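You operate a simulated robot arm through the tools that you are given. There is no shell and no other tool.

You run a simulated robot arm. Do the job below in one go: nothing can be reset, and whatever is moved stays where it is left.

JOB
Set the grippers to the width on the product card and prove it with one jog.
Fine: free the wheel lock, lock it again, press RESET before JOG; the display ends on GRIP OK.

The check looks at the end state, three seconds after you hand in, the way a careful person would. Anything else that was tipped, shoved, dropped, spilled or broken makes it a failure.

ROBOT AND FRAMES
A 6-joint arm with a two-finger gripper, fixed in place. Base frame: the origin is at the foot of the arm, x ahead of it, y to its left, z up. Readings come in mm, rad, newtons and seconds.
Its first joint turns from -2.897 to 2.897 rad. Payload 3.43 kg.
Tool frame: the origin (TCP) lies between the finger pads and is the grasp point; the fingertips stand 20 mm ahead of it; z points along the fingers, y is the line along which they close. The gripper opens to 190 mm. The gripper's body begins 248 mm behind the TCP.
Orientation is that of the tool frame in the base frame, as a unit quaternion [x, y, z, w]. With the fingers straight down and closing along the base's y, the tool's x points along the base's -x, its y along +y and its z along -z.

CONTROLS
- The arm moves only by the tool move_arm. Its argument "motion" is a list that holds one entry, the list of rows, each a list of 7 numbers: the turn, a rotation vector about the tool's x, y, z in rad, then the shift along the tool's x, y, z in mm, then the opening, from 0 (shut) to 1 (fully open). In form: [[[wx, wy, wz, tx, ty, tz, hand], ...]]. A call has 1 to 20 rows; each row is the pose to reach, as a shift and turn from the pose commanded when the call began, along the tool's axes at that moment. Rows are played at 5 a second. More than 50 mm and 0.15 rad between two rows, or a gripper value outside its range, and nothing of the call is played. A pose out of reach is approached as far as the arm can. The call stops where the force on the tool passes 40 N (or 10 N more than at its start, if that is more) or the arm is blocked; 0.2 s more then pass. The fingers move at their own pace (about 45 mm/s each) and stop on an object; they squeeze with about 27 N. The grip force told is the motor's: it shows also when the fingers shut on nothing. Time passes only in rows, and 0.2 s behind the last, so rows that repeat a pose let the fingers close. The reply holds the time, the measured pose of the TCP, the force on the tool along the base axes, the opening and the grip force, in the units named above and with some noise, with the torque about the TCP (base axes, N m) and any sound that the robot's microphone picked up.
- Cameras (640 x 400 px; columns grow to the right, rows downward): "scene" is fixed at [48.7, 497.9, 1500.2]; the picture's right is [-0.75, -0.66, 0.00], its down [-0.27, 0.31, -0.91] and it looks along [0.60, -0.68, -0.41] (base axes); focal length 332 px, centre (320, 200). "wrist" rides on the gripper at [70, -8, -288] in the tool frame; the picture's right is [0.12, 0.99, 0.00], its down [-0.96, 0.12, -0.25] and it looks along [-0.25, 0.03, 0.97] (tool axes); focal length 261 px, centre (320, 200). There is no depth. A picture from a camera that has moved, and an enlarged one, comes with that camera's place and axes in the base frame and with its lens.
- snapshot(camera): a new picture of that camera. No time passes.
- raise_lower(by): slides the trunk up (or, below 0, down) by that many mm; the arm rides with it, the base frame stays. It gives what a move gives, with no picture.
- enlarge(camera, box): a new picture of the part [left, top, right, bottom] of that camera's present view, enlarged. No time passes.
- close_job(): hands the job in; it is judged then, once.

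Places have to be worked out from the pictures, the camera data and where the tool is seen. Open the gripper and draw the arm clear of the work before you hand the job in, unless the task says otherwise.

The tools are called by a JSON object that holds its "fn" and its "kwargs". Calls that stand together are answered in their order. move_arm: Moves the arm, as the interface text tells. Its arguments: {"type":"object","properties":{"motion":{"type":"array","items":{"type":"array","items":{"type":"array","items":{"type":"number"}}}}},"required":["motion"]} The other tools are called the same way: raise_lower (by) slides the trunk up or down; snapshot (camera) takes a picture; enlarge (camera, box) takes an enlarged picture of a part of a camera's view; close_job () hands the job in.

At the start:

```text
time: 0.0
eef_pos: [510.2, -294.7, 1294.9]
tool_rot: [-0.001, 1.0, 0.0, -0.001]
contact_force: [-0.3, -0.3, -1.3]
torque: [0.0, -0.02, 0.01]
gripper_width: 190.1
grip_force: 0.1
trunk travel left (down, up): [-175.0, 65.0]
```

scene: 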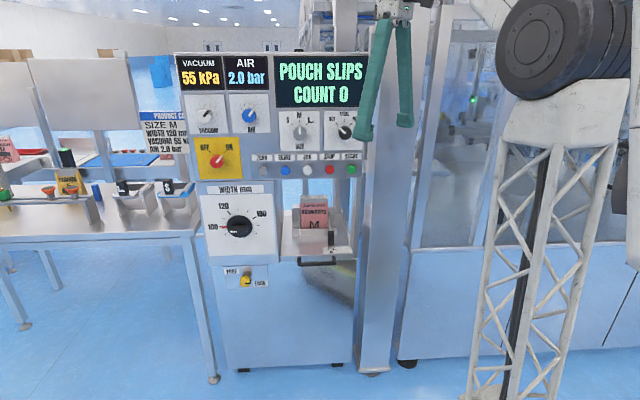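
wrist: 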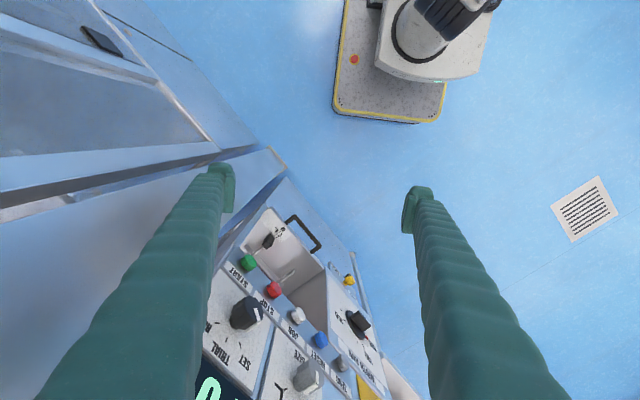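

The scene shows a machine panel with a width wheel, a lock knob, a button row and a product card at left. I'll enlarge the relevant parts to read them first.

{"fn": "enlarge", "kwargs": {"camera": "scene", "box": [170, 50, 370, 180]}}

{"fn": "enlarge", "kwargs": {"camera": "scene", "box": [190, 170, 370, 300]}}

{"fn": "enlarge", "kwargs": {"camera": "scene", "box": [120, 95, 220, 165]}}

{"fn": "enlarge", "kwargs": {"camera": "wrist", "box": [200, 200, 440, 400]}}

```text
3.08 times, centred on (270, 115) of scene
camera zoom: at [48.7, 497.9, 1500.2], right [-0.75, -0.66, 0.0], down [-0.27, 0.31, -0.91], along [0.6, -0.68, -0.41], focal length 1023 px, centre (474, 462)
```

zoom: 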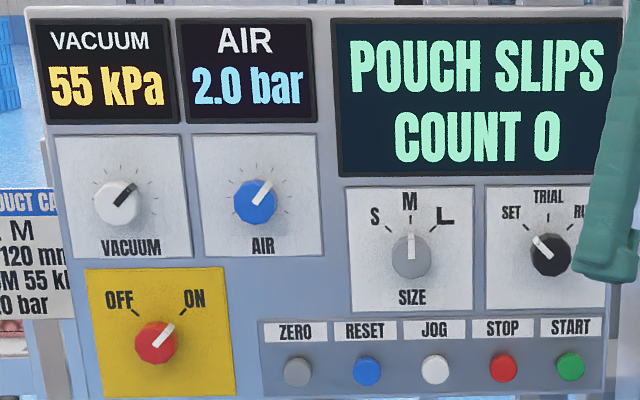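

```text
3.08 times, centred on (280, 235) of scene
camera zoom: at [48.7, 497.9, 1500.2], right [-0.75, -0.66, 0.0], down [-0.27, 0.31, -0.91], along [0.6, -0.68, -0.41], focal length 1023 px, centre (443, 92)
```

zoom: 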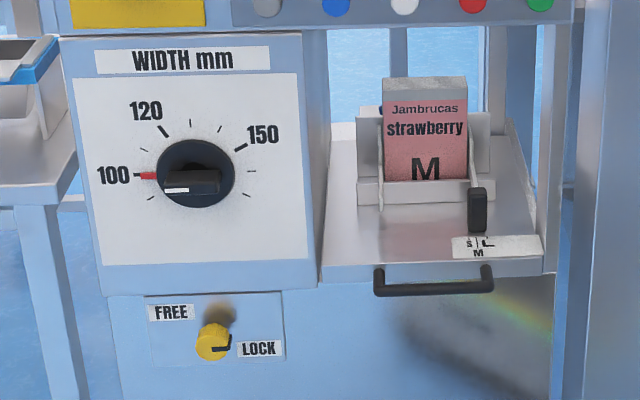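

```text
5.71 times, centred on (170, 130) of scene
camera zoom: at [48.7, 497.9, 1500.2], right [-0.75, -0.66, 0.0], down [-0.27, 0.31, -0.91], along [0.6, -0.68, -0.41], focal length 1899 px, centre (1177, 600)
```

zoom: 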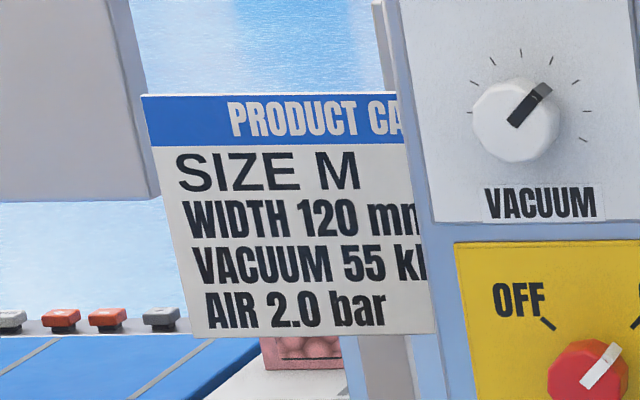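

```text
2.00 times, centred on (320, 300) of wrist
camera zoom: at [440.2, -302.8, 1583.2], right [-0.12, 0.99, 0.0], down [0.96, 0.12, 0.25], along [0.25, 0.03, -0.97], focal length 521 px, centre (320, 0)
```

zoom: 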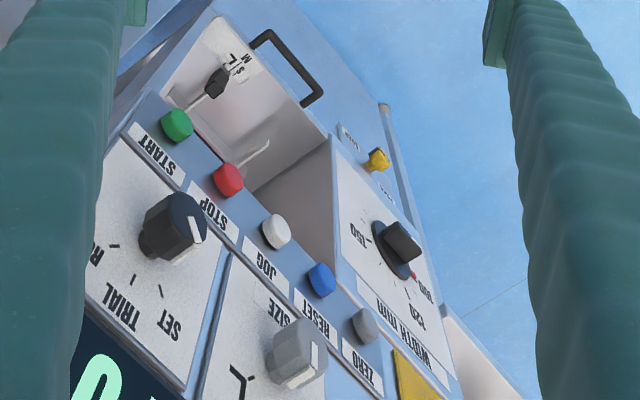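

Card reads SIZE M, WIDTH 120 mm; the wheel is at 100 now. Let me look closer at the wheel, the lock knob, and the mode switch before moving.

{"fn": "enlarge", "kwargs": {"camera": "scene", "box": [208, 190, 272, 250]}}

{"fn": "enlarge", "kwargs": {"camera": "scene", "box": [225, 255, 281, 295]}}

{"fn": "enlarge", "kwargs": {"camera": "scene", "box": [280, 100, 370, 180]}}

{"fn": "enlarge", "kwargs": {"camera": "wrist", "box": [320, 250, 420, 350]}}

{"fn": "enlarge", "kwargs": {"camera": "scene", "box": [270, 180, 360, 290]}}

```text
6.67 times, centred on (240, 220) of scene
camera zoom: at [48.7, 497.9, 1500.2], right [-0.75, -0.66, 0.0], down [-0.27, 0.31, -0.91], along [0.6, -0.68, -0.41], focal length 2216 px, centre (853, 67)
```

zoom: 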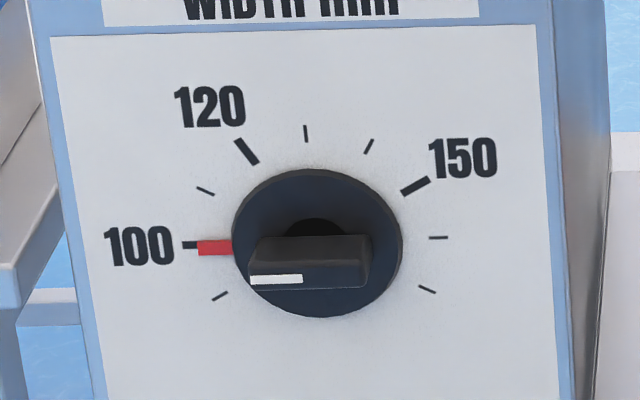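

```text
10.00 times, centred on (253, 275) of scene
camera zoom: at [48.7, 497.9, 1500.2], right [-0.75, -0.66, 0.0], down [-0.27, 0.31, -0.91], along [0.6, -0.68, -0.41], focal length 3324 px, centre (990, -550)
```

zoom: 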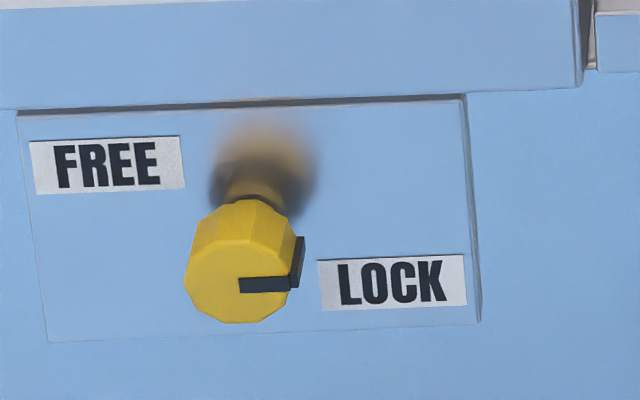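

```text
5.00 times, centred on (325, 140) of scene
camera zoom: at [48.7, 497.9, 1500.2], right [-0.75, -0.66, 0.0], down [-0.27, 0.31, -0.91], along [0.6, -0.68, -0.41], focal length 1662 px, centre (295, 500)
```

zoom: 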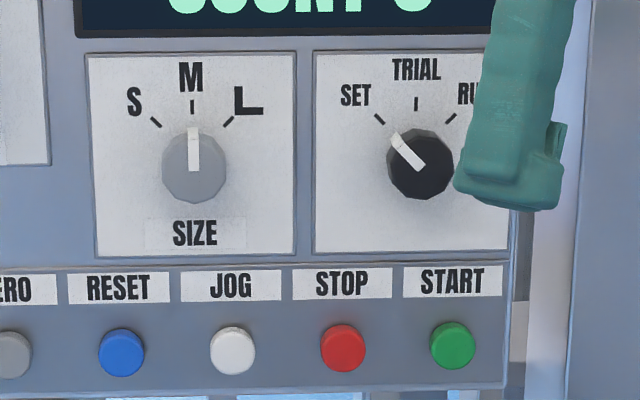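

```text
4.00 times, centred on (370, 300) of wrist
camera zoom: at [440.2, -302.8, 1583.2], right [-0.12, 0.99, 0.0], down [0.96, 0.12, 0.25], along [0.25, 0.03, -0.97], focal length 1043 px, centre (120, -200)
```

zoom: 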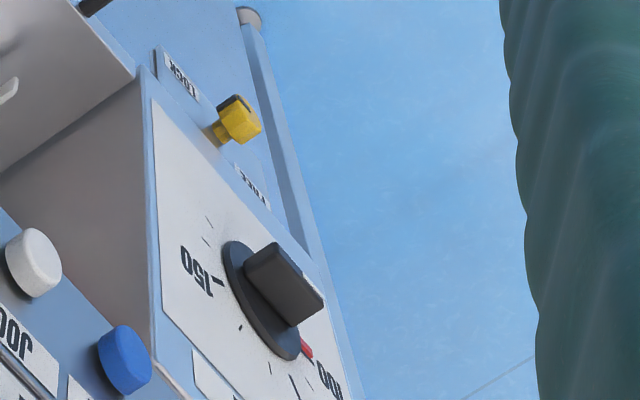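

```text
3.64 times, centred on (315, 235) of scene
camera zoom: at [48.7, 497.9, 1500.2], right [-0.75, -0.66, 0.0], down [-0.27, 0.31, -0.91], along [0.6, -0.68, -0.41], focal length 1209 px, centre (338, 73)
```

zoom: 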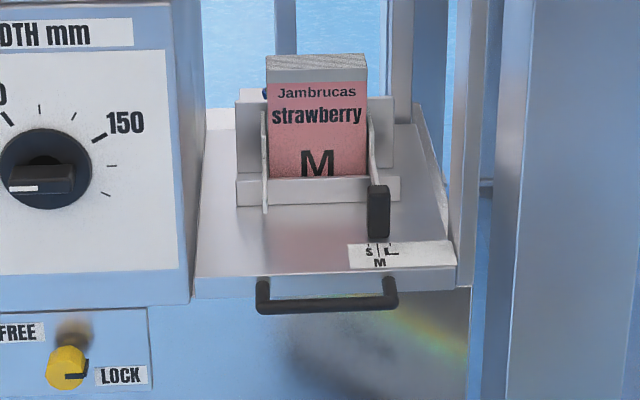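

The card says WIDTH 120 mm, the wheel's red pointer is at 100 (ticks 30° apart, so 60° clockwise to go), and the lock knob's mark is at LOCK. Triangulating the two views puts the panel plane about 790 mm from the base along (0.71,-0.71), the wheel near [993,-118,898], the lock near [997,-117,647], RESET near [871,-250,1116] and JOG near [814,-303,1116]. The work is low, so I lower the trunk first while the hand is clear.

{"fn": "raise_lower", "kwargs": {"by": -170}}

```text
time: 1.9
eef_pos: [510.1, -294.5, 1125.0]
tool_rot: [0.0, 1.0, 0.0, -0.001]
contact_force: [-0.6, -0.3, 0.1]
torque: [0.0, 0.0, 0.0]
gripper_width: 190.1
grip_force: 0.1
trunk travel left (down, up): [-5.0, 235.0]
```

The trunk is down and the hand is still free, with the TCP at z 1125. Now I swing the tool to face the panel (z along (0.707,-0.707,0), camera side down) while moving it left and out to about (850, 30, 1000).

{"fn": "move_arm", "kwargs": {"motion": [[[0.0307, -0.0741, 0.0307, -17, 16.2, 6.25, 0.9], [0.0614, -0.1483, 0.0614, -34, 32.4, 12.5, 0.8], [0.0921, -0.2224, 0.0921, -51, 48.7, 18.75, 0.7], [0.1228, -0.2965, 0.1228, -68, 64.9, 25, 0.6], [0.1535, -0.3706, 0.1535, -85, 81.1, 31.25, 0.5], [0.1842, -0.4448, 0.1842, -102, 97.3, 37.5, 0.4], [0.2149, -0.5189, 0.2149, -119, 113.6, 43.75, 0.4], [0.2456, -0.593, 0.2456, -136, 129.8, 50, 0.4], [0.2763, -0.6671, 0.2763, -153, 146, 56.25, 0.4], [0.307, -0.7413, 0.307, -170, 162.2, 62.5, 0.4], [0.3377, -0.8154, 0.3377, -187, 178.5, 68.75, 0.4], [0.3684, -0.8895, 0.3684, -204, 194.7, 75, 0.4], [0.3991, -0.9636, 0.3991, -221, 210.9, 81.25, 0.4], [0.4298, -1.0378, 0.4298, -238, 227.1, 87.5, 0.4], [0.4605, -1.1119, 0.4605, -255, 243.4, 93.75, 0.4], [0.4912, -1.186, 0.4912, -272, 259.6, 100, 0.4], [0.5219, -1.2601, 0.5219, -289, 275.8, 106.25, 0.4], [0.5526, -1.3343, 0.5526, -306, 292, 112.5, 0.4], [0.5833, -1.4084, 0.5833, -323, 308.2, 118.75, 0.4], [0.614, -1.4825, 0.614, -340, 324.5, 125, 0.4]]]}}

```text
time: 6.1
eef_pos: [847.8, 30.0, 1001.1]
tool_rot: [0.271, 0.652, -0.269, 0.655]
contact_force: [1.0, -0.2, 0.6]
torque: [0.21, 0.2, 0.21]
gripper_width: 75.9
grip_force: 0.1
trunk travel left (down, up): [-5.0, 235.0]
```

The pose was reached as commanded. I take fresh pictures from both cameras to refine the panel's place and angle.

{"fn": "snapshot", "kwargs": {"camera": "wrist"}}

{"fn": "snapshot", "kwargs": {"camera": "scene"}}

```text
taken
camera wrist: at [640.0, 227.0, 931.0], right [0.7, 0.7, -0.12], down [-0.1, 0.26, 0.96], along [0.7, -0.66, 0.25], focal length 261 px, centre (320, 200)
```

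wrist: 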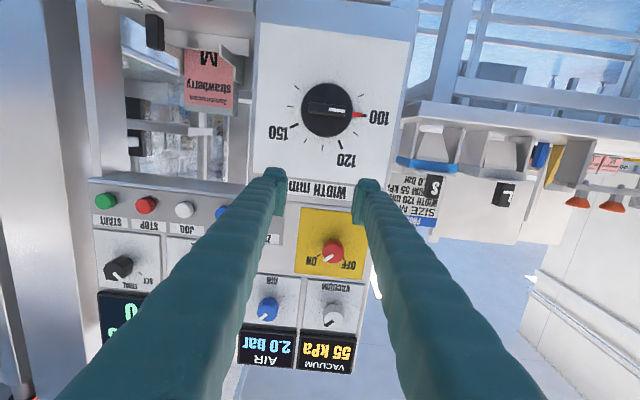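

```text
taken
```

scene: 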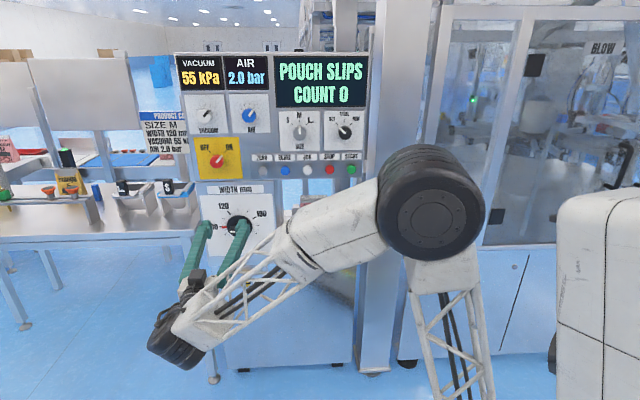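

The wheel's disc centre refines to about [1007,-127,889]. I now lower the hand in front of the lock, staying about 110 mm short of it, to (905,-25,660).

{"fn": "move_arm", "kwargs": {"motion": [[[0, 0, 0, 34, 0, 0, 0.4], [0, 0, 0, 68, 0, 5, 0.4], [0, 0, 0, 102, 0, 13, 0.4], [0, 0, 0, 136, 0, 21, 0.4], [0, 0, 0, 170, 0, 29, 0.4], [0, 0, 0, 204, 0, 37, 0.4], [0, 0, 0, 238, 0, 45, 0.4], [0, 0, 0, 272, 1, 53, 0.4], [0, 0, 0, 306, 1, 61, 0.4], [0, 0, 0, 341, 1.4, 70, 0.4], [0, 0, 0, 341, 1.4, 79, 0.4]]]}}

{"fn": "snapshot", "kwargs": {"camera": "wrist"}}

{"fn": "snapshot", "kwargs": {"camera": "scene"}}

```text
time: 8.5
eef_pos: [906.3, -24.9, 658.6]
tool_rot: [0.271, 0.653, -0.271, 0.653]
contact_force: [0.2, -0.3, 0.1]
torque: [0.03, 0.0, -0.03]
gripper_width: 76.1
grip_force: 0.0
trunk travel left (down, up): [-5.0, 235.0]
```

```text
taken
camera wrist: at [697.6, 172.8, 588.5], right [0.7, 0.7, -0.12], down [-0.09, 0.26, 0.96], along [0.71, -0.66, 0.25], focal length 261 px, centre (320, 200)
```

wrist: 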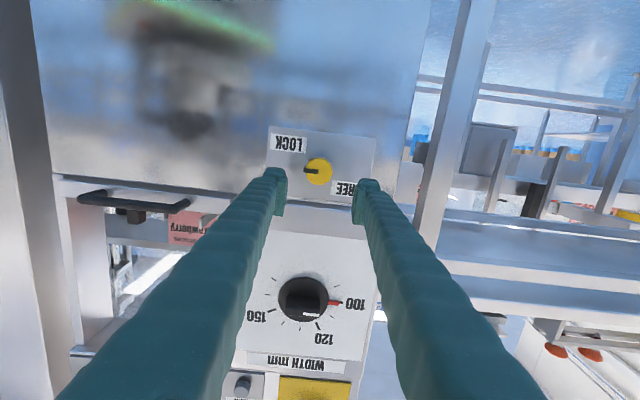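

```text
taken
```

scene: 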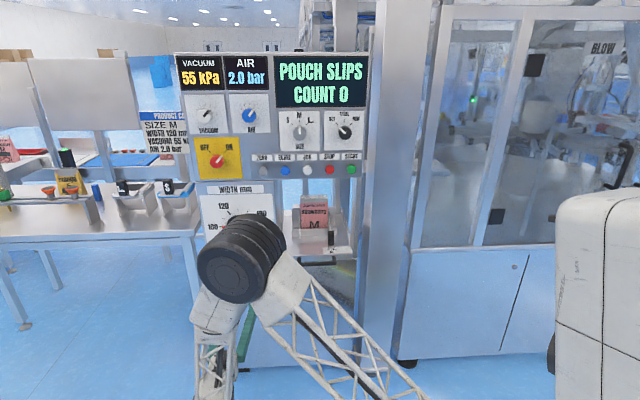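

The arm reaches here without trouble. I enlarge the wrist view around the lock.

{"fn": "enlarge", "kwargs": {"camera": "wrist", "box": [240, 110, 400, 230]}}

{"fn": "enlarge", "kwargs": {"camera": "wrist", "box": [230, 220, 390, 370]}}

```text
3.33 times, centred on (320, 170) of wrist
camera zoom: at [697.6, 172.8, 588.5], right [0.7, 0.7, -0.12], down [-0.09, 0.26, 0.96], along [0.71, -0.66, 0.25], focal length 869 px, centre (320, 300)
```

zoom: 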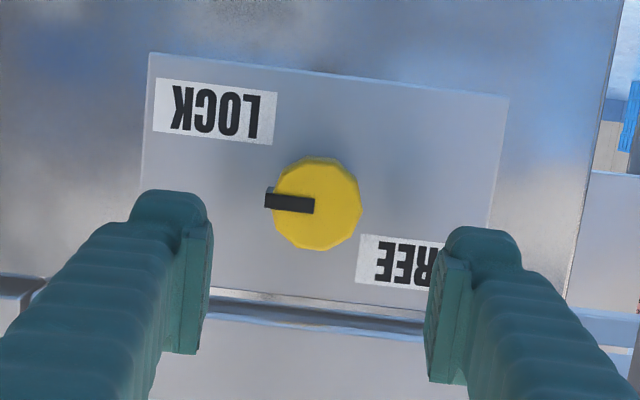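

```text
2.67 times, centred on (310, 295) of wrist
camera zoom: at [697.6, 172.8, 588.5], right [0.7, 0.7, -0.12], down [-0.09, 0.26, 0.96], along [0.71, -0.66, 0.25], focal length 695 px, centre (347, -53)
```

zoom: 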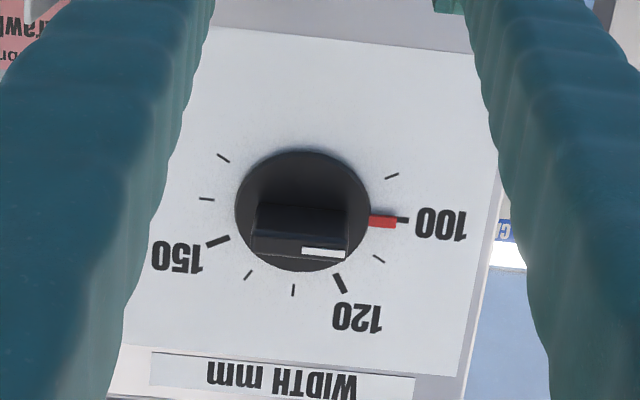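

The knob face sits at about tool (+9.5, -2) off the finger axis and roughly 130 mm ahead of the TCP. I shift to centre on it and advance 80 mm, then look again.

{"fn": "move_arm", "kwargs": {"motion": [[[0, 0, 0, 5, -1, 15, 0.4], [0, 0, 0, 9.5, -2, 35, 0.4], [0, 0, 0, 9.5, -2, 60, 0.4], [0, 0, 0, 9.5, -2, 80, 0.4]]]}}

{"fn": "enlarge", "kwargs": {"camera": "wrist", "box": [220, 90, 420, 230]}}

```text
time: 9.5
eef_pos: [963.3, -81.8, 649.5]
tool_rot: [0.27, 0.653, -0.27, 0.654]
contact_force: [0.6, -0.7, -0.6]
torque: [0.01, -0.05, -0.05]
gripper_width: 75.7
grip_force: 0.1
trunk travel left (down, up): [-5.0, 235.0]
```

```text
2.86 times, centred on (320, 160) of wrist
camera zoom: at [753.6, 114.8, 579.5], right [0.7, 0.7, -0.12], down [-0.09, 0.26, 0.96], along [0.71, -0.66, 0.25], focal length 745 px, centre (320, 314)
```

zoom: 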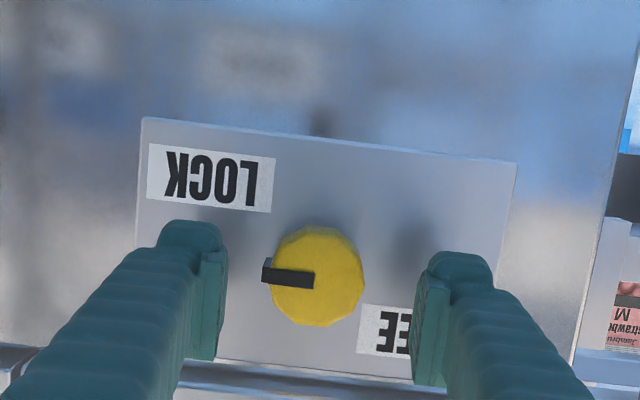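

Comparing the two views puts the knob's face about 33 mm ahead of the TCP now. I enlarge more around the fingertips to check the alignment before reaching over the knob.

{"fn": "enlarge", "kwargs": {"camera": "wrist", "box": [260, 150, 380, 225]}}

```text
5.33 times, centred on (320, 188) of wrist
camera zoom: at [753.6, 114.8, 579.5], right [0.7, 0.7, -0.12], down [-0.09, 0.26, 0.96], along [0.71, -0.66, 0.25], focal length 1390 px, centre (320, 267)
```

zoom: 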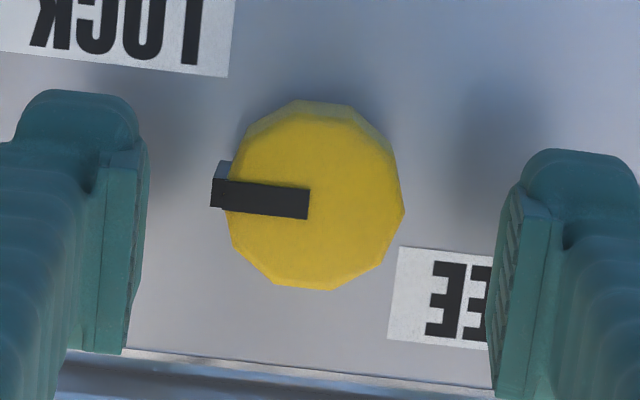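

The knob is about 41 mm across with its mark sticking out at 3 o'clock, so I will grip it at 45° to avoid the mark. I centre 3.5 mm lower, roll +45°, narrow the opening to about 63 mm and advance so that the tips overlap the knob by about 18 mm.

{"fn": "move_arm", "kwargs": {"motion": [[[0, 0, 0.131, 3.5, -0.5, 0, 0.36], [0, 0, 0.262, 3.5, -0.5, 0, 0.33], [0, 0, 0.393, 3.5, -0.5, 0, 0.33], [0, 0, 0.524, 3.5, -0.5, 0, 0.33], [0, 0, 0.655, 3.5, -0.5, 0, 0.33], [0, 0, 0.785, 3.5, -0.5, 0, 0.33], [0, 0, 0.785, 3.5, -0.5, 5, 0.33], [0, 0, 0.785, 3.5, -0.5, 10, 0.33], [0, 0, 0.785, 3.5, -0.5, 15, 0.33]]]}}

{"fn": "snapshot", "kwargs": {"camera": "wrist"}}

{"fn": "enlarge", "kwargs": {"camera": "wrist", "box": [260, 130, 380, 220]}}

```text
time: 11.6
eef_pos: [1068.0, -28.5, 781.7]
tool_rot: [0.502, 0.567, -0.094, 0.647]
contact_force: [-41.8, 52.1, 7.7]
torque: [-1.75, -1.55, 1.77]
gripper_width: 65.5
grip_force: 2.3
out of reach, approached as far as the arm can: row 1, 2, 3, 4, 5, 6, 7, 8, 9
trunk travel left (down, up): [-5.0, 235.0]
stopped in row 9: the force on the tool passed its limit at 236 N (the readings are from after the stop); the commanded pose is now the measured one
```

```text
taken
camera wrist: at [904.1, 217.7, 762.0], right [0.73, 0.53, 0.44], down [-0.41, -0.19, 0.89], along [0.55, -0.83, 0.08], focal length 261 px, centre (320, 200)
```

wrist: 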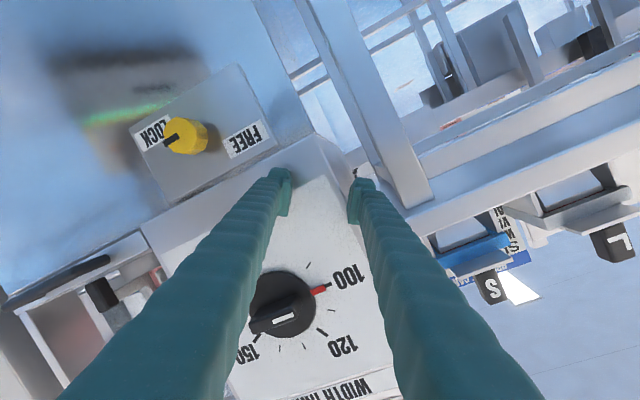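

```text
4.44 times, centred on (320, 175) of wrist
camera zoom: at [904.1, 217.7, 762.0], right [0.73, 0.53, 0.44], down [-0.41, -0.19, 0.89], along [0.55, -0.83, 0.08], focal length 1158 px, centre (320, 311)
```

zoom: 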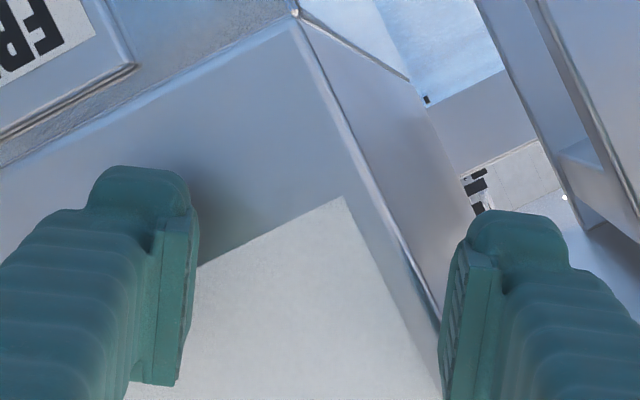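

The +45° roll was out of reach, and the arm drifted off to the wheel panel's lower edge and pressed on it. I back straight off in a small step while rolling slightly the other way, and check that the arm follows.

{"fn": "move_arm", "kwargs": {"motion": [[[0, 0, -0.03, 1, -1, -8, 0.33], [0, 0, -0.06, 2, -3, -18, 0.33]]]}}

```text
time: 12.2
eef_pos: [1056.1, -30.1, 778.0]
tool_rot: [0.491, 0.578, -0.118, 0.641]
contact_force: [0.6, 1.3, 0.6]
torque: [-0.03, -0.02, -0.08]
gripper_width: 62.8
grip_force: 0.1
trunk travel left (down, up): [-5.0, 235.0]
```

The contact is gone. I check both cameras to see where the hand is and whether anything was disturbed.

{"fn": "snapshot", "kwargs": {"camera": "scene"}}

{"fn": "snapshot", "kwargs": {"camera": "wrist"}}

```text
taken
```

scene: 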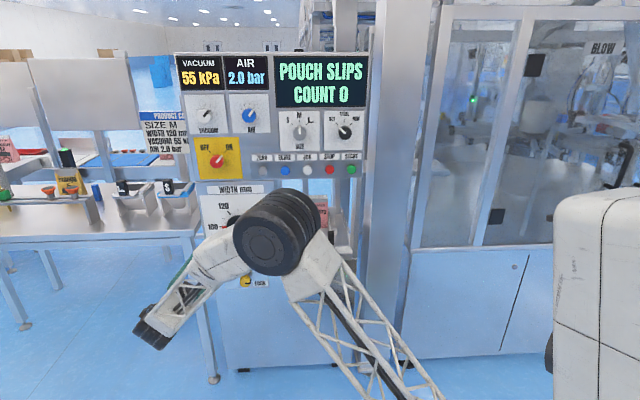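

```text
taken
camera wrist: at [892.1, 215.6, 757.5], right [0.75, 0.54, 0.39], down [-0.36, -0.15, 0.92], along [0.55, -0.83, 0.08], focal length 261 px, centre (320, 200)
```

wrist: 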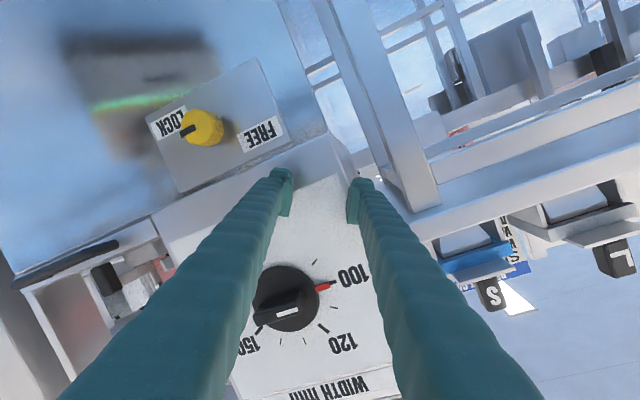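

Nothing on the machine looks disturbed. Positive roll is evidently limited, so I retreat from the panel and return to the earlier facing pose at about (905,-25,665).

{"fn": "move_arm", "kwargs": {"motion": [[[-0.0138, -0.0121, -0.0528, 1.6, -3.2, -19.5, 0.33], [-0.0276, -0.0242, -0.1056, 3.1, -6.4, -39, 0.33], [-0.0414, -0.0363, -0.1584, 4.7, -9.6, -58.4, 0.33], [-0.0607, -0.0532, -0.2323, 14.4, -40, -63, 0.33], [-0.08, -0.0702, -0.3062, 24, -70.5, -67.5, 0.33], [-0.0994, -0.0871, -0.3802, 33.7, -100.9, -72.1, 0.33], [-0.1187, -0.1041, -0.4541, 43.3, -131.4, -76.6, 0.33], [-0.138, -0.121, -0.528, 53, -161.8, -81.2, 0.33], [-0.138, -0.121, -0.528, 53, -161.8, -81.2, 0.33]]]}}

```text
time: 14.2
eef_pos: [905.0, -19.4, 664.8]
tool_rot: [0.268, 0.654, -0.269, 0.655]
contact_force: [0.4, 0.5, -0.5]
torque: [0.01, 0.0, -0.01]
gripper_width: 62.7
grip_force: 0.0
trunk travel left (down, up): [-5.0, 235.0]
```

Back at the facing pose with no contact. I test the negative roll here, well clear of the panel.

{"fn": "move_arm", "kwargs": {"motion": [[[0, 0, -0.13, 0, 0, 0, 0.33], [0, 0, -0.26, 0, 0, 0, 0.33], [0, 0, -0.39, 0, 0, 0, 0.33]]]}}

```text
time: 15.0
eef_pos: [905.7, -19.9, 665.5]
tool_rot: [0.135, 0.694, -0.391, 0.59]
contact_force: [0.3, 0.2, -0.6]
torque: [-0.01, 0.03, -0.01]
gripper_width: 62.8
grip_force: 0.0
trunk travel left (down, up): [-5.0, 235.0]
```

Negative roll works. I test how far it goes while still clear of the panel.

{"fn": "move_arm", "kwargs": {"motion": [[[0, 0, -0.14, 0, 0, 0, 0.33], [0, 0, -0.28, 0, 0, 0, 0.33], [0, 0, -0.42, 0, 0, 0, 0.33], [0, 0, -0.56, 0, 0, 0, 0.33], [0, 0, -0.7, 0, 0, 0, 0.33], [0, 0, -0.84, 0, 0, 0, 0.33], [0, 0, -0.98, 0, 0, 0, 0.33], [0, 0, -1.12, 0, 0, 0, 0.33], [0, 0, -1.18, 0, 0, 0, 0.33]]]}}

{"fn": "snapshot", "kwargs": {"camera": "wrist"}}

```text
time: 17.0
eef_pos: [905.1, -19.2, 665.9]
tool_rot: [0.273, -0.652, 0.653, -0.272]
contact_force: [-0.1, -0.2, 0.2]
torque: [0.04, -0.01, 0.05]
gripper_width: 62.5
grip_force: 0.0
trunk travel left (down, up): [-5.0, 235.0]
```

```text
taken
camera wrist: at [652.1, 132.8, 674.8], right [-0.08, -0.09, -0.99], down [0.5, 0.86, -0.12], along [0.86, -0.51, -0.03], focal length 261 px, centre (320, 200)
```

wrist: 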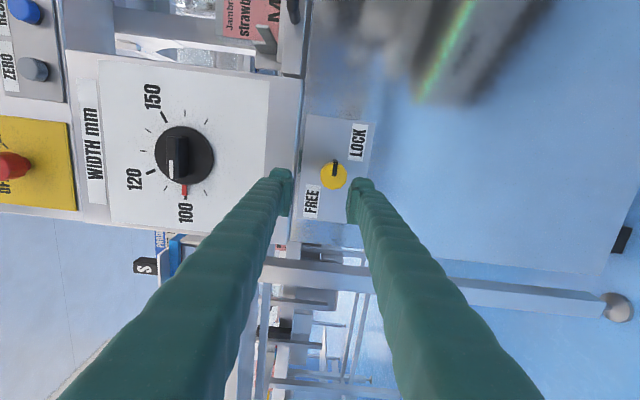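

Roll -90° works. I test on to about -160° so I know the margin for turning the lock.

{"fn": "move_arm", "kwargs": {"motion": [[[0, 0, -0.14, 0, 0, 0, 0.33], [0, 0, -0.28, 0, 0, 0, 0.33], [0, 0, -0.42, 0, 0, 0, 0.33], [0, 0, -0.56, 0, 0, 0, 0.33], [0, 0, -0.7, 0, 0, 0, 0.33], [0, 0, -0.84, 0, 0, 0, 0.33], [0, 0, -0.98, 0, 0, 0, 0.33], [0, 0, -1.12, 0, 0, 0, 0.33], [0, 0, -1.22, 0, 0, 0, 0.33]]]}}

{"fn": "enlarge", "kwargs": {"camera": "wrist", "box": [220, 100, 420, 240]}}

```text
time: 19.0
eef_pos: [906.1, -19.6, 666.4]
tool_rot: [0.597, -0.378, 0.691, 0.151]
contact_force: [0.4, -0.3, -0.2]
torque: [0.01, 0.01, -0.02]
gripper_width: 62.8
grip_force: 0.0
trunk travel left (down, up): [-5.0, 235.0]
```

```text
2.86 times, centred on (320, 170) of wrist
camera zoom: at [689.8, 171.2, 735.6], right [-0.68, -0.69, -0.23], down [-0.02, 0.33, -0.94], along [0.73, -0.64, -0.24], focal length 745 px, centre (320, 286)
```

zoom: 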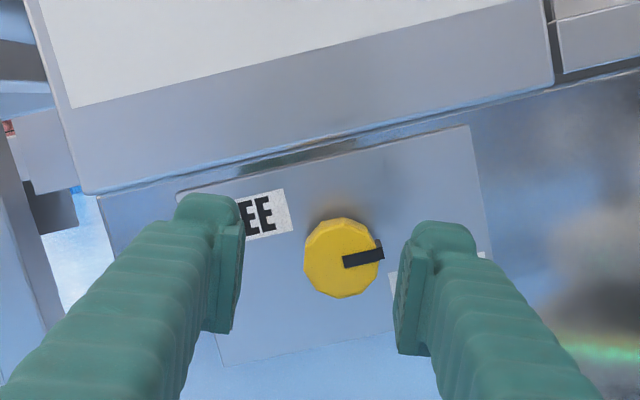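

Roll is free at least from 0 to -160°. Averaging the two opposite views, the lock axis is at z≈645 and 621 mm along the panel, with its face near 765–772 from the base. I roll back to -45°, centre on the axis and advance until the tips stand just short of the knob face.

{"fn": "move_arm", "kwargs": {"motion": [[[0, 0, 0.1432, -1.3, 0.9, 0, 0.33], [0, 0, 0.2864, -2.6, 1.8, 0, 0.33], [0, 0, 0.4296, -3.9, 2.7, 0, 0.33], [0, 0, 0.5728, -5.3, 3.6, 0, 0.33], [0, 0, 0.716, -6.6, 4.5, 0, 0.33], [0, 0, 0.8592, -7.9, 5.4, 5, 0.33], [0, 0, 1.0024, -9.2, 6.4, 15, 0.33], [0, 0, 1.1456, -10.5, 7.3, 25, 0.33], [0, 0, 1.2888, -11.8, 8.2, 35, 0.33], [0, 0, 1.432, -13.1, 9.1, 45, 0.33], [0, 0, 1.5752, -14.5, 10, 55, 0.33], [0, 0, 1.7184, -15.8, 10.9, 65, 0.33], [0, 0, 1.8616, -17.1, 11.8, 72, 0.33], [0, 0, 2.0048, -18.4, 12.7, 80, 0.33], [0, 0, 2.0048, -18.4, 12.7, 80, 0.33]]]}}

{"fn": "snapshot", "kwargs": {"camera": "wrist"}}

{"fn": "enlarge", "kwargs": {"camera": "wrist", "box": [260, 130, 380, 220]}}

```text
time: 22.2
eef_pos: [958.7, -79.8, 645.3]
tool_rot: [-0.001, 0.707, -0.498, 0.503]
contact_force: [0.2, -0.3, -0.2]
torque: [0.0, 0.04, -0.04]
gripper_width: 62.7
grip_force: 0.1
trunk travel left (down, up): [-5.0, 235.0]
```

```text
taken
camera wrist: at [715.2, 82.8, 601.1], right [0.44, 0.44, -0.79], down [0.36, 0.72, 0.6], along [0.83, -0.54, 0.15], focal length 261 px, centre (320, 200)
```

wrist: 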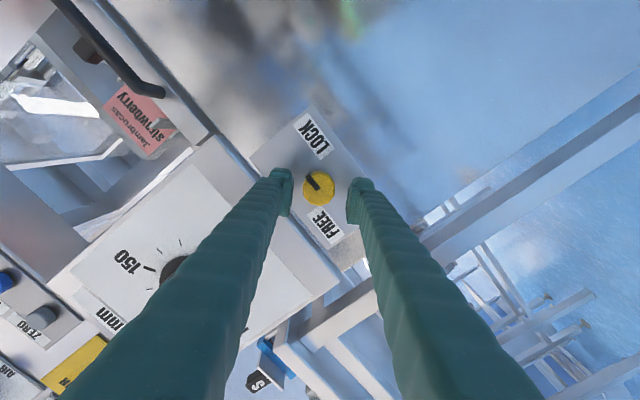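

```text
4.44 times, centred on (320, 175) of wrist
camera zoom: at [715.2, 82.8, 601.1], right [0.44, 0.44, -0.79], down [0.36, 0.72, 0.6], along [0.83, -0.54, 0.15], focal length 1158 px, centre (320, 311)
```

zoom: 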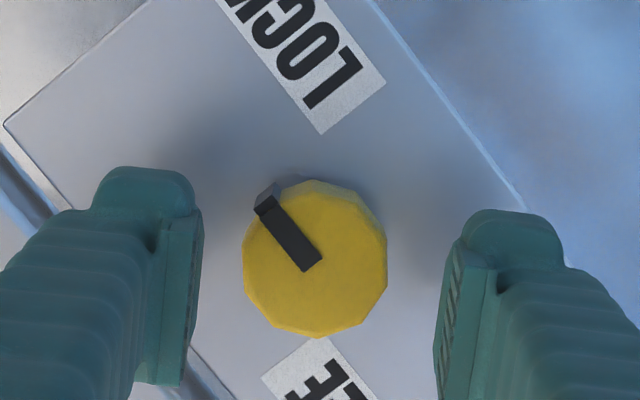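

The knob sits centred between the fingers within 1–2 mm, about 33 mm ahead of the TCP. I advance 33 mm over it with the fingers open and watch the force.

{"fn": "move_arm", "kwargs": {"motion": [[[0, 0, 0, 0.5, -0.3, 8, 0.33], [0, 0, 0, 1, -0.5, 16, 0.33], [0, 0, 0, 1, -0.5, 24, 0.33], [0, 0, 0, 1, -0.5, 33, 0.33]]]}}

{"fn": "enlarge", "kwargs": {"camera": "wrist", "box": [260, 130, 380, 220]}}

```text
time: 23.2
eef_pos: [980.1, -104.1, 643.5]
tool_rot: [-0.002, 0.706, -0.499, 0.502]
contact_force: [0.3, 0.7, 0.7]
torque: [0.0, 0.0, 0.0]
gripper_width: 62.7
grip_force: 0.0
trunk travel left (down, up): [-5.0, 235.0]
```

```text
4.44 times, centred on (320, 175) of wrist
camera zoom: at [738.0, 58.7, 600.7], right [0.43, 0.44, -0.79], down [0.36, 0.72, 0.6], along [0.83, -0.54, 0.15], focal length 1158 px, centre (320, 311)
```

zoom: 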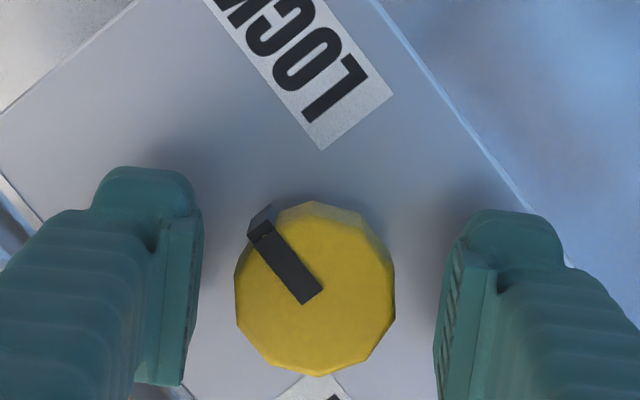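

The knob's face is now about level with the TCP, so the tips overlap it by about 20 mm, and it is centred. I close the fingers on it.

{"fn": "move_arm", "kwargs": {"motion": [[[0, 0, 0, 0, 0, 0, 0.25], [0, 0, 0, 0, 0, 0, 0.1], [0, 0, 0, 0, 0, 0, 0.1], [0, 0, 0, 0, 0, 0, 0.1]]]}}

{"fn": "enlarge", "kwargs": {"camera": "wrist", "box": [260, 130, 380, 220]}}

```text
time: 24.2
eef_pos: [980.8, -105.0, 644.4]
tool_rot: [-0.003, 0.707, -0.498, 0.502]
contact_force: [-8.7, -1.5, 7.4]
torque: [-0.06, -0.06, -0.09]
gripper_width: 41.4
grip_force: 44.9
trunk travel left (down, up): [-5.0, 235.0]
```

```text
4.44 times, centred on (320, 175) of wrist
camera zoom: at [737.7, 58.2, 601.3], right [0.44, 0.44, -0.79], down [0.36, 0.72, 0.6], along [0.83, -0.54, 0.15], focal length 1158 px, centre (320, 311)
```

zoom: 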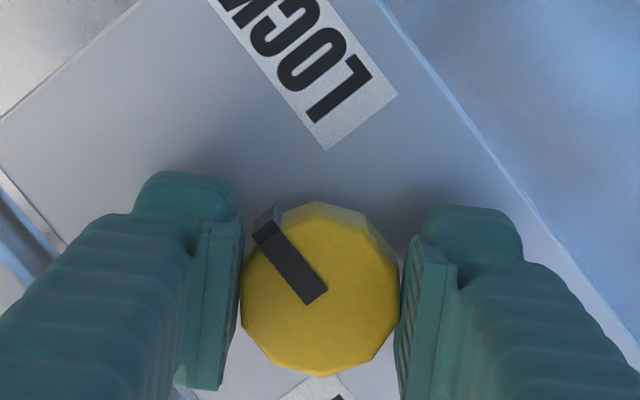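

Gripped at 41.4 mm with only a small side load. I turn the knob counter-clockwise (negative roll) by about 22° to test that direction, easing 0.7 mm toward the side load.

{"fn": "move_arm", "kwargs": {"motion": [[[0, 0, -0.1, 0, -0.7, 0, 0.1], [0, 0, -0.2, 0, -0.7, 0, 0.1], [0, 0, -0.3, 0, -0.7, 0, 0.1], [0, 0, -0.4, 0, -0.7, 0, 0.1]]]}}

{"fn": "enlarge", "kwargs": {"camera": "wrist", "box": [260, 130, 380, 220]}}

```text
time: 25.2
eef_pos: [980.2, -105.1, 644.2]
tool_rot: [-0.142, 0.692, -0.589, 0.393]
contact_force: [-6.8, -2.6, 6.8]
torque: [0.01, -0.03, -0.1]
gripper_width: 41.8
grip_force: 44.8
trunk travel left (down, up): [-5.0, 235.0]
```

```text
4.44 times, centred on (320, 175) of wrist
camera zoom: at [728.7, 49.1, 626.7], right [0.19, 0.19, -0.97], down [0.48, 0.84, 0.25], along [0.86, -0.51, 0.07], focal length 1158 px, centre (320, 311)
```

zoom: 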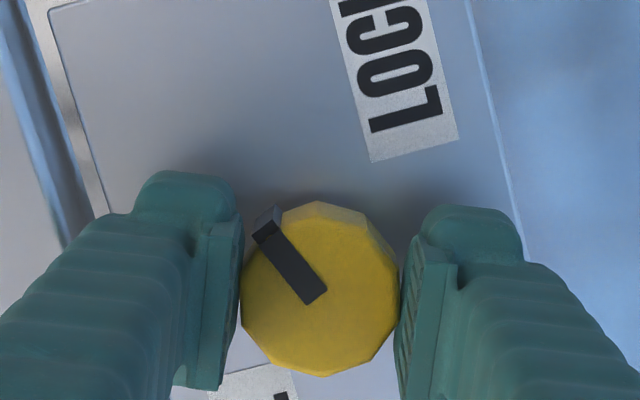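

The knob turns with the hand (its mark keeps its place between the fingers while the labels move). I go on toward 90° and watch torque and sounds.

{"fn": "move_arm", "kwargs": {"motion": [[[0, 0, -0.12, 0, 0, 0, 0.1], [0, 0, -0.24, 0, 0, 0, 0.1], [0, 0, -0.36, 0, 0, 0, 0.1], [0, 0, -0.48, 0, 0, 0, 0.1], [0, 0, -0.6, 0, 0, 0, 0.1], [0, 0, -0.72, 0, 0, 0, 0.1], [0, 0, -0.84, 0, 0, 0, 0.1], [0, 0, -0.96, 0, 0, 0, 0.1], [0, 0, -1.08, 0, 0, 0, 0.1], [0, 0, -1.17, 0, 0, 0, 0.1]]]}}

{"fn": "enlarge", "kwargs": {"camera": "wrist", "box": [240, 110, 400, 230]}}

```text
time: 27.4
eef_pos: [980.9, -104.4, 645.2]
tool_rot: [0.502, -0.498, 0.708, -0.003]
contact_force: [0.0, -11.6, 8.7]
torque: [-0.01, -0.03, -0.06]
gripper_width: 41.6
grip_force: 45.1
trunk travel left (down, up): [-5.0, 235.0]
```

```text
3.33 times, centred on (320, 170) of wrist
camera zoom: at [746.0, 66.9, 701.3], right [-0.55, -0.56, -0.62], down [0.25, 0.6, -0.76], along [0.8, -0.57, -0.19], focal length 869 px, centre (320, 300)
```

zoom: 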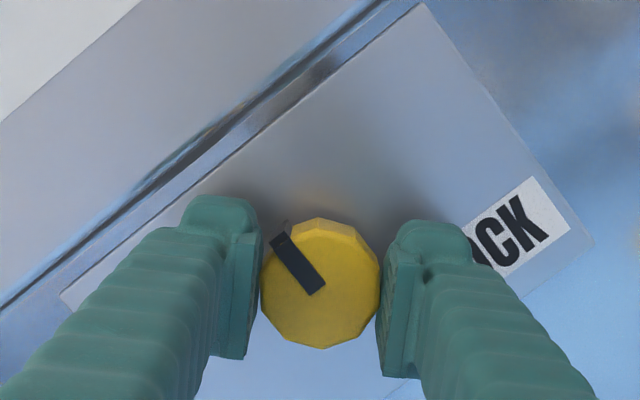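

The knob is now 90° round with the mark pointing up, and there has been no stop or click yet. I turn 10° further to feel for an end stop.

{"fn": "move_arm", "kwargs": {"motion": [[[0, 0, -0.06, 0, 0, 0, 0.1], [0, 0, -0.12, 0, 0, 0, 0.1], [0, 0, -0.18, 0, 0, 0, 0.1]]]}}

{"fn": "enlarge", "kwargs": {"camera": "wrist", "box": [240, 110, 400, 230]}}

{"fn": "enlarge", "kwargs": {"camera": "scene", "box": [170, 50, 370, 180]}}

```text
time: 28.2
eef_pos: [982.6, -103.6, 642.5]
tool_rot: [0.544, -0.451, 0.705, 0.06]
contact_force: [3.8, -5.1, -3.6]
torque: [0.69, -0.53, 0.04]
gripper_width: 41.8
grip_force: 44.8
trunk travel left (down, up): [-5.0, 235.0]
```

```text
3.33 times, centred on (320, 170) of wrist
camera zoom: at [753.7, 75.3, 707.1], right [-0.62, -0.63, -0.47], down [0.14, 0.5, -0.86], along [0.77, -0.6, -0.22], focal length 869 px, centre (320, 300)
```

zoom: 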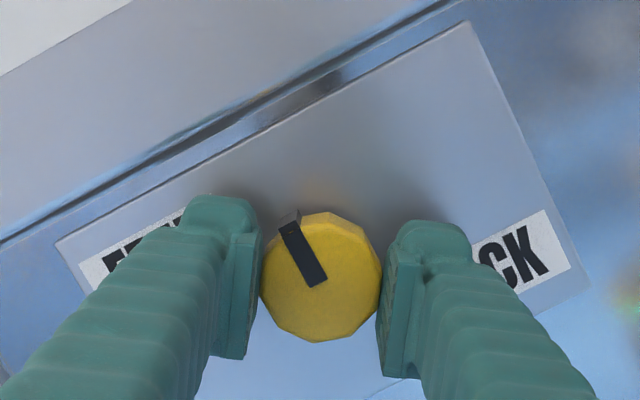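

```text
3.08 times, centred on (270, 115) of scene
camera zoom: at [48.7, 497.9, 1500.2], right [-0.75, -0.66, 0.0], down [-0.27, 0.31, -0.91], along [0.6, -0.68, -0.41], focal length 1023 px, centre (474, 462)
```

zoom: 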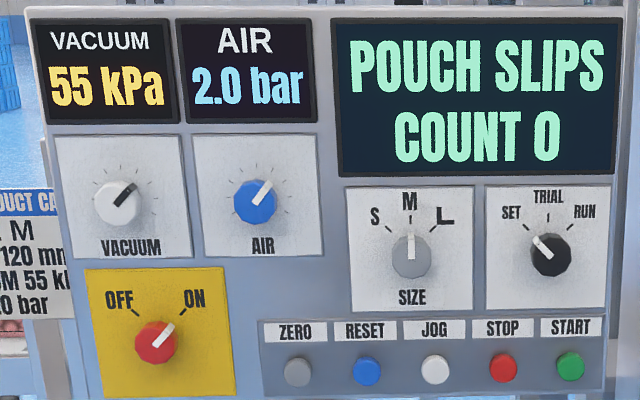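

The torque rose to 0.86 N m and the mark stopped following the hand, so FREE's end stop is with the mark pointing up. I open the fingers here and draw back 60 mm.

{"fn": "move_arm", "kwargs": {"motion": [[[0, 0, 0, 0, 0, 0, 0.2], [0, 0, 0, 0, 0, 0, 0.33], [0, 0, 0, 0, 0, 0, 0.33], [0, 0, 0, 0, 0, -15, 0.33], [0, 0, 0, 0, 0, -30, 0.33], [0, 0, 0, 0, 0, -45, 0.33], [0, 0, 0, 0, 0, -65, 0.33]]]}}

{"fn": "enlarge", "kwargs": {"camera": "wrist", "box": [220, 100, 420, 250]}}

```text
time: 29.8
eef_pos: [935.6, -58.6, 644.1]
tool_rot: [0.545, -0.45, 0.705, 0.062]
contact_force: [0.2, 0.2, 1.0]
torque: [-0.04, -0.01, 0.01]
gripper_width: 62.6
grip_force: 0.1
trunk travel left (down, up): [-5.0, 235.0]
```

```text
2.67 times, centred on (320, 175) of wrist
camera zoom: at [707.1, 120.2, 707.9], right [-0.62, -0.63, -0.47], down [0.14, 0.5, -0.86], along [0.77, -0.6, -0.22], focal length 695 px, centre (320, 267)
```

zoom: 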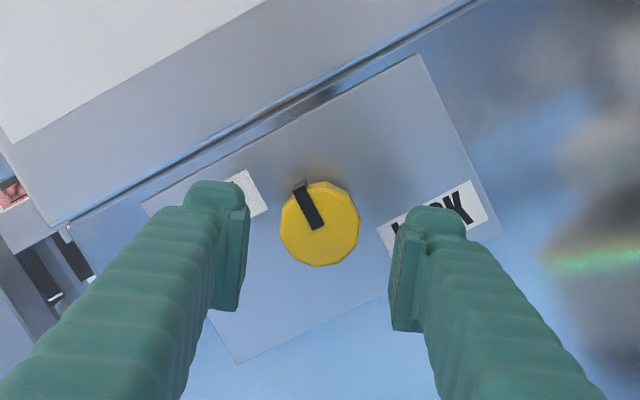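

The lock's mark now points up at its FREE stop. Next I raise the hand 245 mm to the wheel's axis (z≈889) while rolling to -90°, so the fingers close vertically across the bar.

{"fn": "move_arm", "kwargs": {"motion": [[[0, 0, 0, 0, 0, -15, 0.33], [0, 0, 0.1205, 25.1, -17.6, -15, 0.33], [0, 0, 0.241, 50.1, -35.2, -15, 0.33], [0, 0, 0.3615, 75.2, -52.8, -15, 0.33], [0, 0, 0.482, 100.3, -70.4, -15, 0.33], [0, 0, 0.6025, 125.3, -88, -15, 0.33], [0, 0, 0.723, 150.4, -105.6, -15, 0.33], [0, 0, 0.8435, 175.4, -123.2, -15, 0.33], [0, 0, 0.964, 200.5, -140.8, -15, 0.33], [0, 0, 0.964, 200.5, -140.8, -15, 0.33]]]}}

{"fn": "snapshot", "kwargs": {"camera": "wrist"}}

{"fn": "enlarge", "kwargs": {"camera": "wrist", "box": [220, 90, 420, 240]}}

```text
time: 32.0
eef_pos: [925.4, -47.0, 889.7]
tool_rot: [0.272, -0.652, 0.653, -0.273]
contact_force: [0.3, -0.7, 0.1]
torque: [0.02, -0.01, -0.02]
gripper_width: 62.8
grip_force: 0.0
trunk travel left (down, up): [-5.0, 235.0]
```

```text
taken
camera wrist: at [671.8, 104.9, 898.5], right [-0.08, -0.09, -0.99], down [0.5, 0.86, -0.12], along [0.86, -0.51, -0.03], focal length 261 px, centre (320, 200)
```

wrist: 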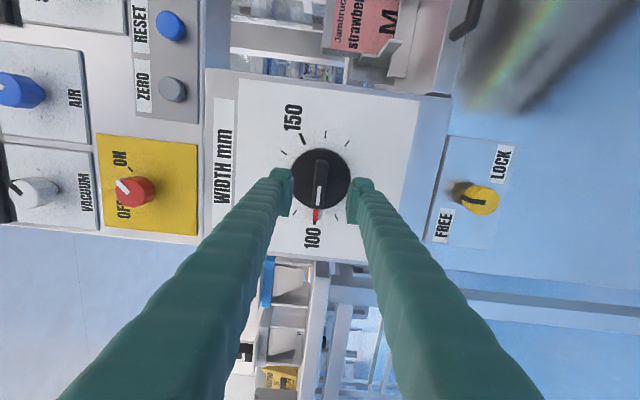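

```text
2.67 times, centred on (320, 165) of wrist
camera zoom: at [671.8, 104.9, 898.5], right [-0.08, -0.09, -0.99], down [0.5, 0.86, -0.12], along [0.86, -0.51, -0.03], focal length 695 px, centre (320, 293)
```

zoom: 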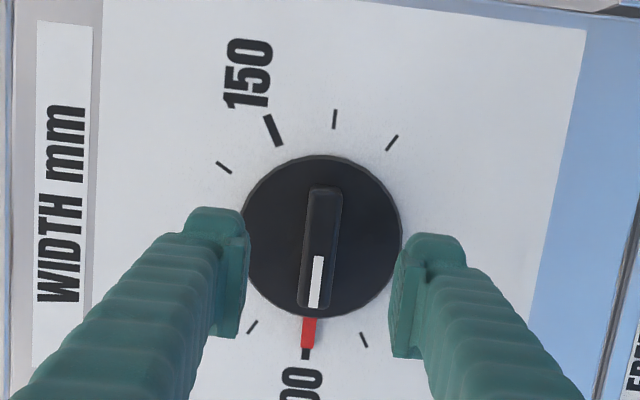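

The bar is horizontal with its white mark toward 100, and it lies within about 2 mm of the tool axis. Its front is about 80 mm ahead of the TCP; I advance 55 mm and look again.

{"fn": "move_arm", "kwargs": {"motion": [[[0, 0, 0, 0.5, 0.5, 15, 0.33], [0, 0, 0, 1, 1, 30, 0.33], [0, 0, 0, 1, 1, 45, 0.33], [0, 0, 0, 1, 1, 55, 0.33]]]}}

{"fn": "enlarge", "kwargs": {"camera": "wrist", "box": [240, 110, 400, 230]}}

```text
time: 33.0
eef_pos: [962.7, -85.9, 889.0]
tool_rot: [0.273, -0.652, 0.653, -0.273]
contact_force: [0.1, 0.5, -1.0]
torque: [0.01, -0.02, 0.04]
gripper_width: 62.3
grip_force: 0.0
trunk travel left (down, up): [-5.0, 235.0]
```

```text
3.33 times, centred on (320, 170) of wrist
camera zoom: at [709.7, 66.1, 897.5], right [-0.08, -0.09, -0.99], down [0.5, 0.86, -0.12], along [0.86, -0.51, -0.03], focal length 869 px, centre (320, 300)
```

zoom: 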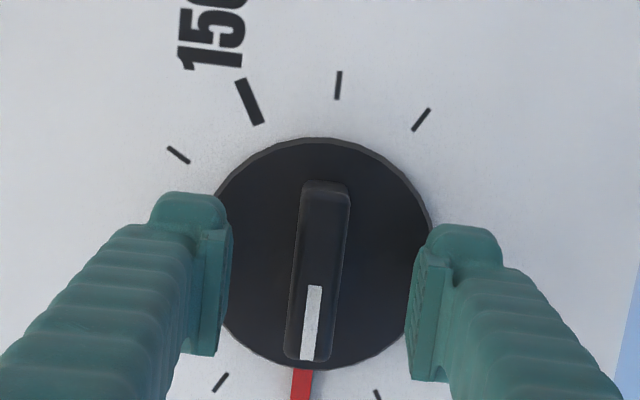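

Centred within about 1 mm. I advance 26 mm more so the pads straddle the bar, then close on it.

{"fn": "move_arm", "kwargs": {"motion": [[[0, 0, 0, 0, 0.5, 9, 0.33], [0, 0, 0, 0, 0.5, 18, 0.33], [0, 0, 0, 0, 0.5, 26, 0.33]]]}}

{"fn": "enlarge", "kwargs": {"camera": "wrist", "box": [240, 110, 400, 230]}}

```text
time: 33.8
eef_pos: [981.5, -104.6, 888.4]
tool_rot: [0.273, -0.651, 0.653, -0.273]
contact_force: [0.3, -0.5, -0.5]
torque: [-0.01, 0.0, 0.02]
gripper_width: 62.5
grip_force: 0.0
trunk travel left (down, up): [-5.0, 235.0]
```

```text
3.33 times, centred on (320, 170) of wrist
camera zoom: at [728.1, 48.1, 897.4], right [-0.08, -0.09, -0.99], down [0.5, 0.86, -0.12], along [0.86, -0.51, -0.03], focal length 869 px, centre (320, 300)
```

zoom: 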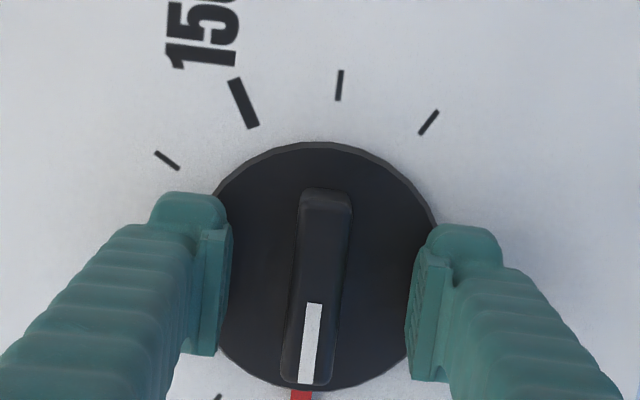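

No contact and the bar lies between the pads. I close the fingers on it.

{"fn": "move_arm", "kwargs": {"motion": [[[0, 0, 0, 0, 0, 0, 0.2], [0, 0, 0, 0, 0, 0, 0.05], [0, 0, 0, 0, 0, 0, 0.0], [0, 0, 0, 0, 0, 0, 0.0], [0, 0, 0, 0, 0, 0, 0.0]]]}}

{"fn": "enlarge", "kwargs": {"camera": "wrist", "box": [240, 110, 400, 230]}}

```text
time: 35.0
eef_pos: [982.0, -104.0, 889.4]
tool_rot: [0.272, -0.652, 0.653, -0.273]
contact_force: [10.3, -2.3, 16.7]
torque: [-0.1, -0.04, 0.03]
gripper_width: 16.9
grip_force: 45.4
trunk travel left (down, up): [-5.0, 235.0]
```

```text
3.33 times, centred on (320, 170) of wrist
camera zoom: at [728.1, 48.0, 898.4], right [-0.08, -0.09, -0.99], down [0.5, 0.86, -0.12], along [0.86, -0.51, -0.03], focal length 869 px, centre (320, 300)
```

zoom: 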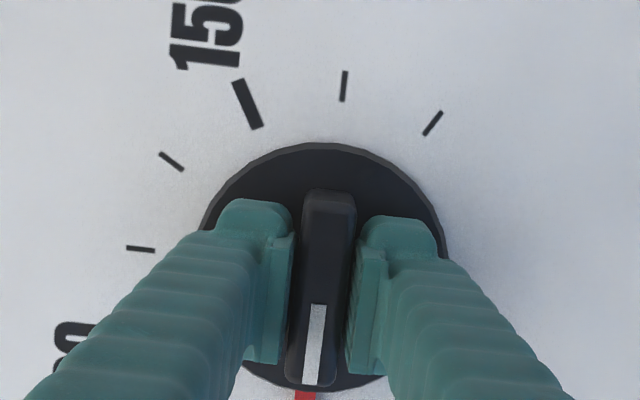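

The bar is gripped at 16.9 mm, with about 17 N of upward side load, so the bar's axis is a little above my line. I ease up 1.2 mm before turning.

{"fn": "move_arm", "kwargs": {"motion": [[[0, 0, 0, 0, -0.6, 0, 0.0], [0, 0, 0, 0, -1.2, 0, 0.0]]]}}

```text
time: 35.6
eef_pos: [981.0, -103.8, 889.6]
tool_rot: [0.272, -0.651, 0.653, -0.273]
contact_force: [9.5, -1.9, 15.5]
torque: [-0.06, -0.12, 0.07]
gripper_width: 16.7
grip_force: 44.9
trunk travel left (down, up): [-5.0, 235.0]
```

The load hardly changed; I ease up another 2 mm and see whether it drops.

{"fn": "move_arm", "kwargs": {"motion": [[[0, 0, 0, 0, -1, 0, 0.0], [0, 0, 0, 0, -2, 0, 0.0]]]}}

```text
time: 36.2
eef_pos: [982.2, -104.2, 891.3]
tool_rot: [0.274, -0.652, 0.653, -0.273]
contact_force: [1.3, -0.9, 0.5]
torque: [-0.01, -0.06, 0.01]
gripper_width: 17.3
grip_force: 45.2
trunk travel left (down, up): [-5.0, 235.0]
```

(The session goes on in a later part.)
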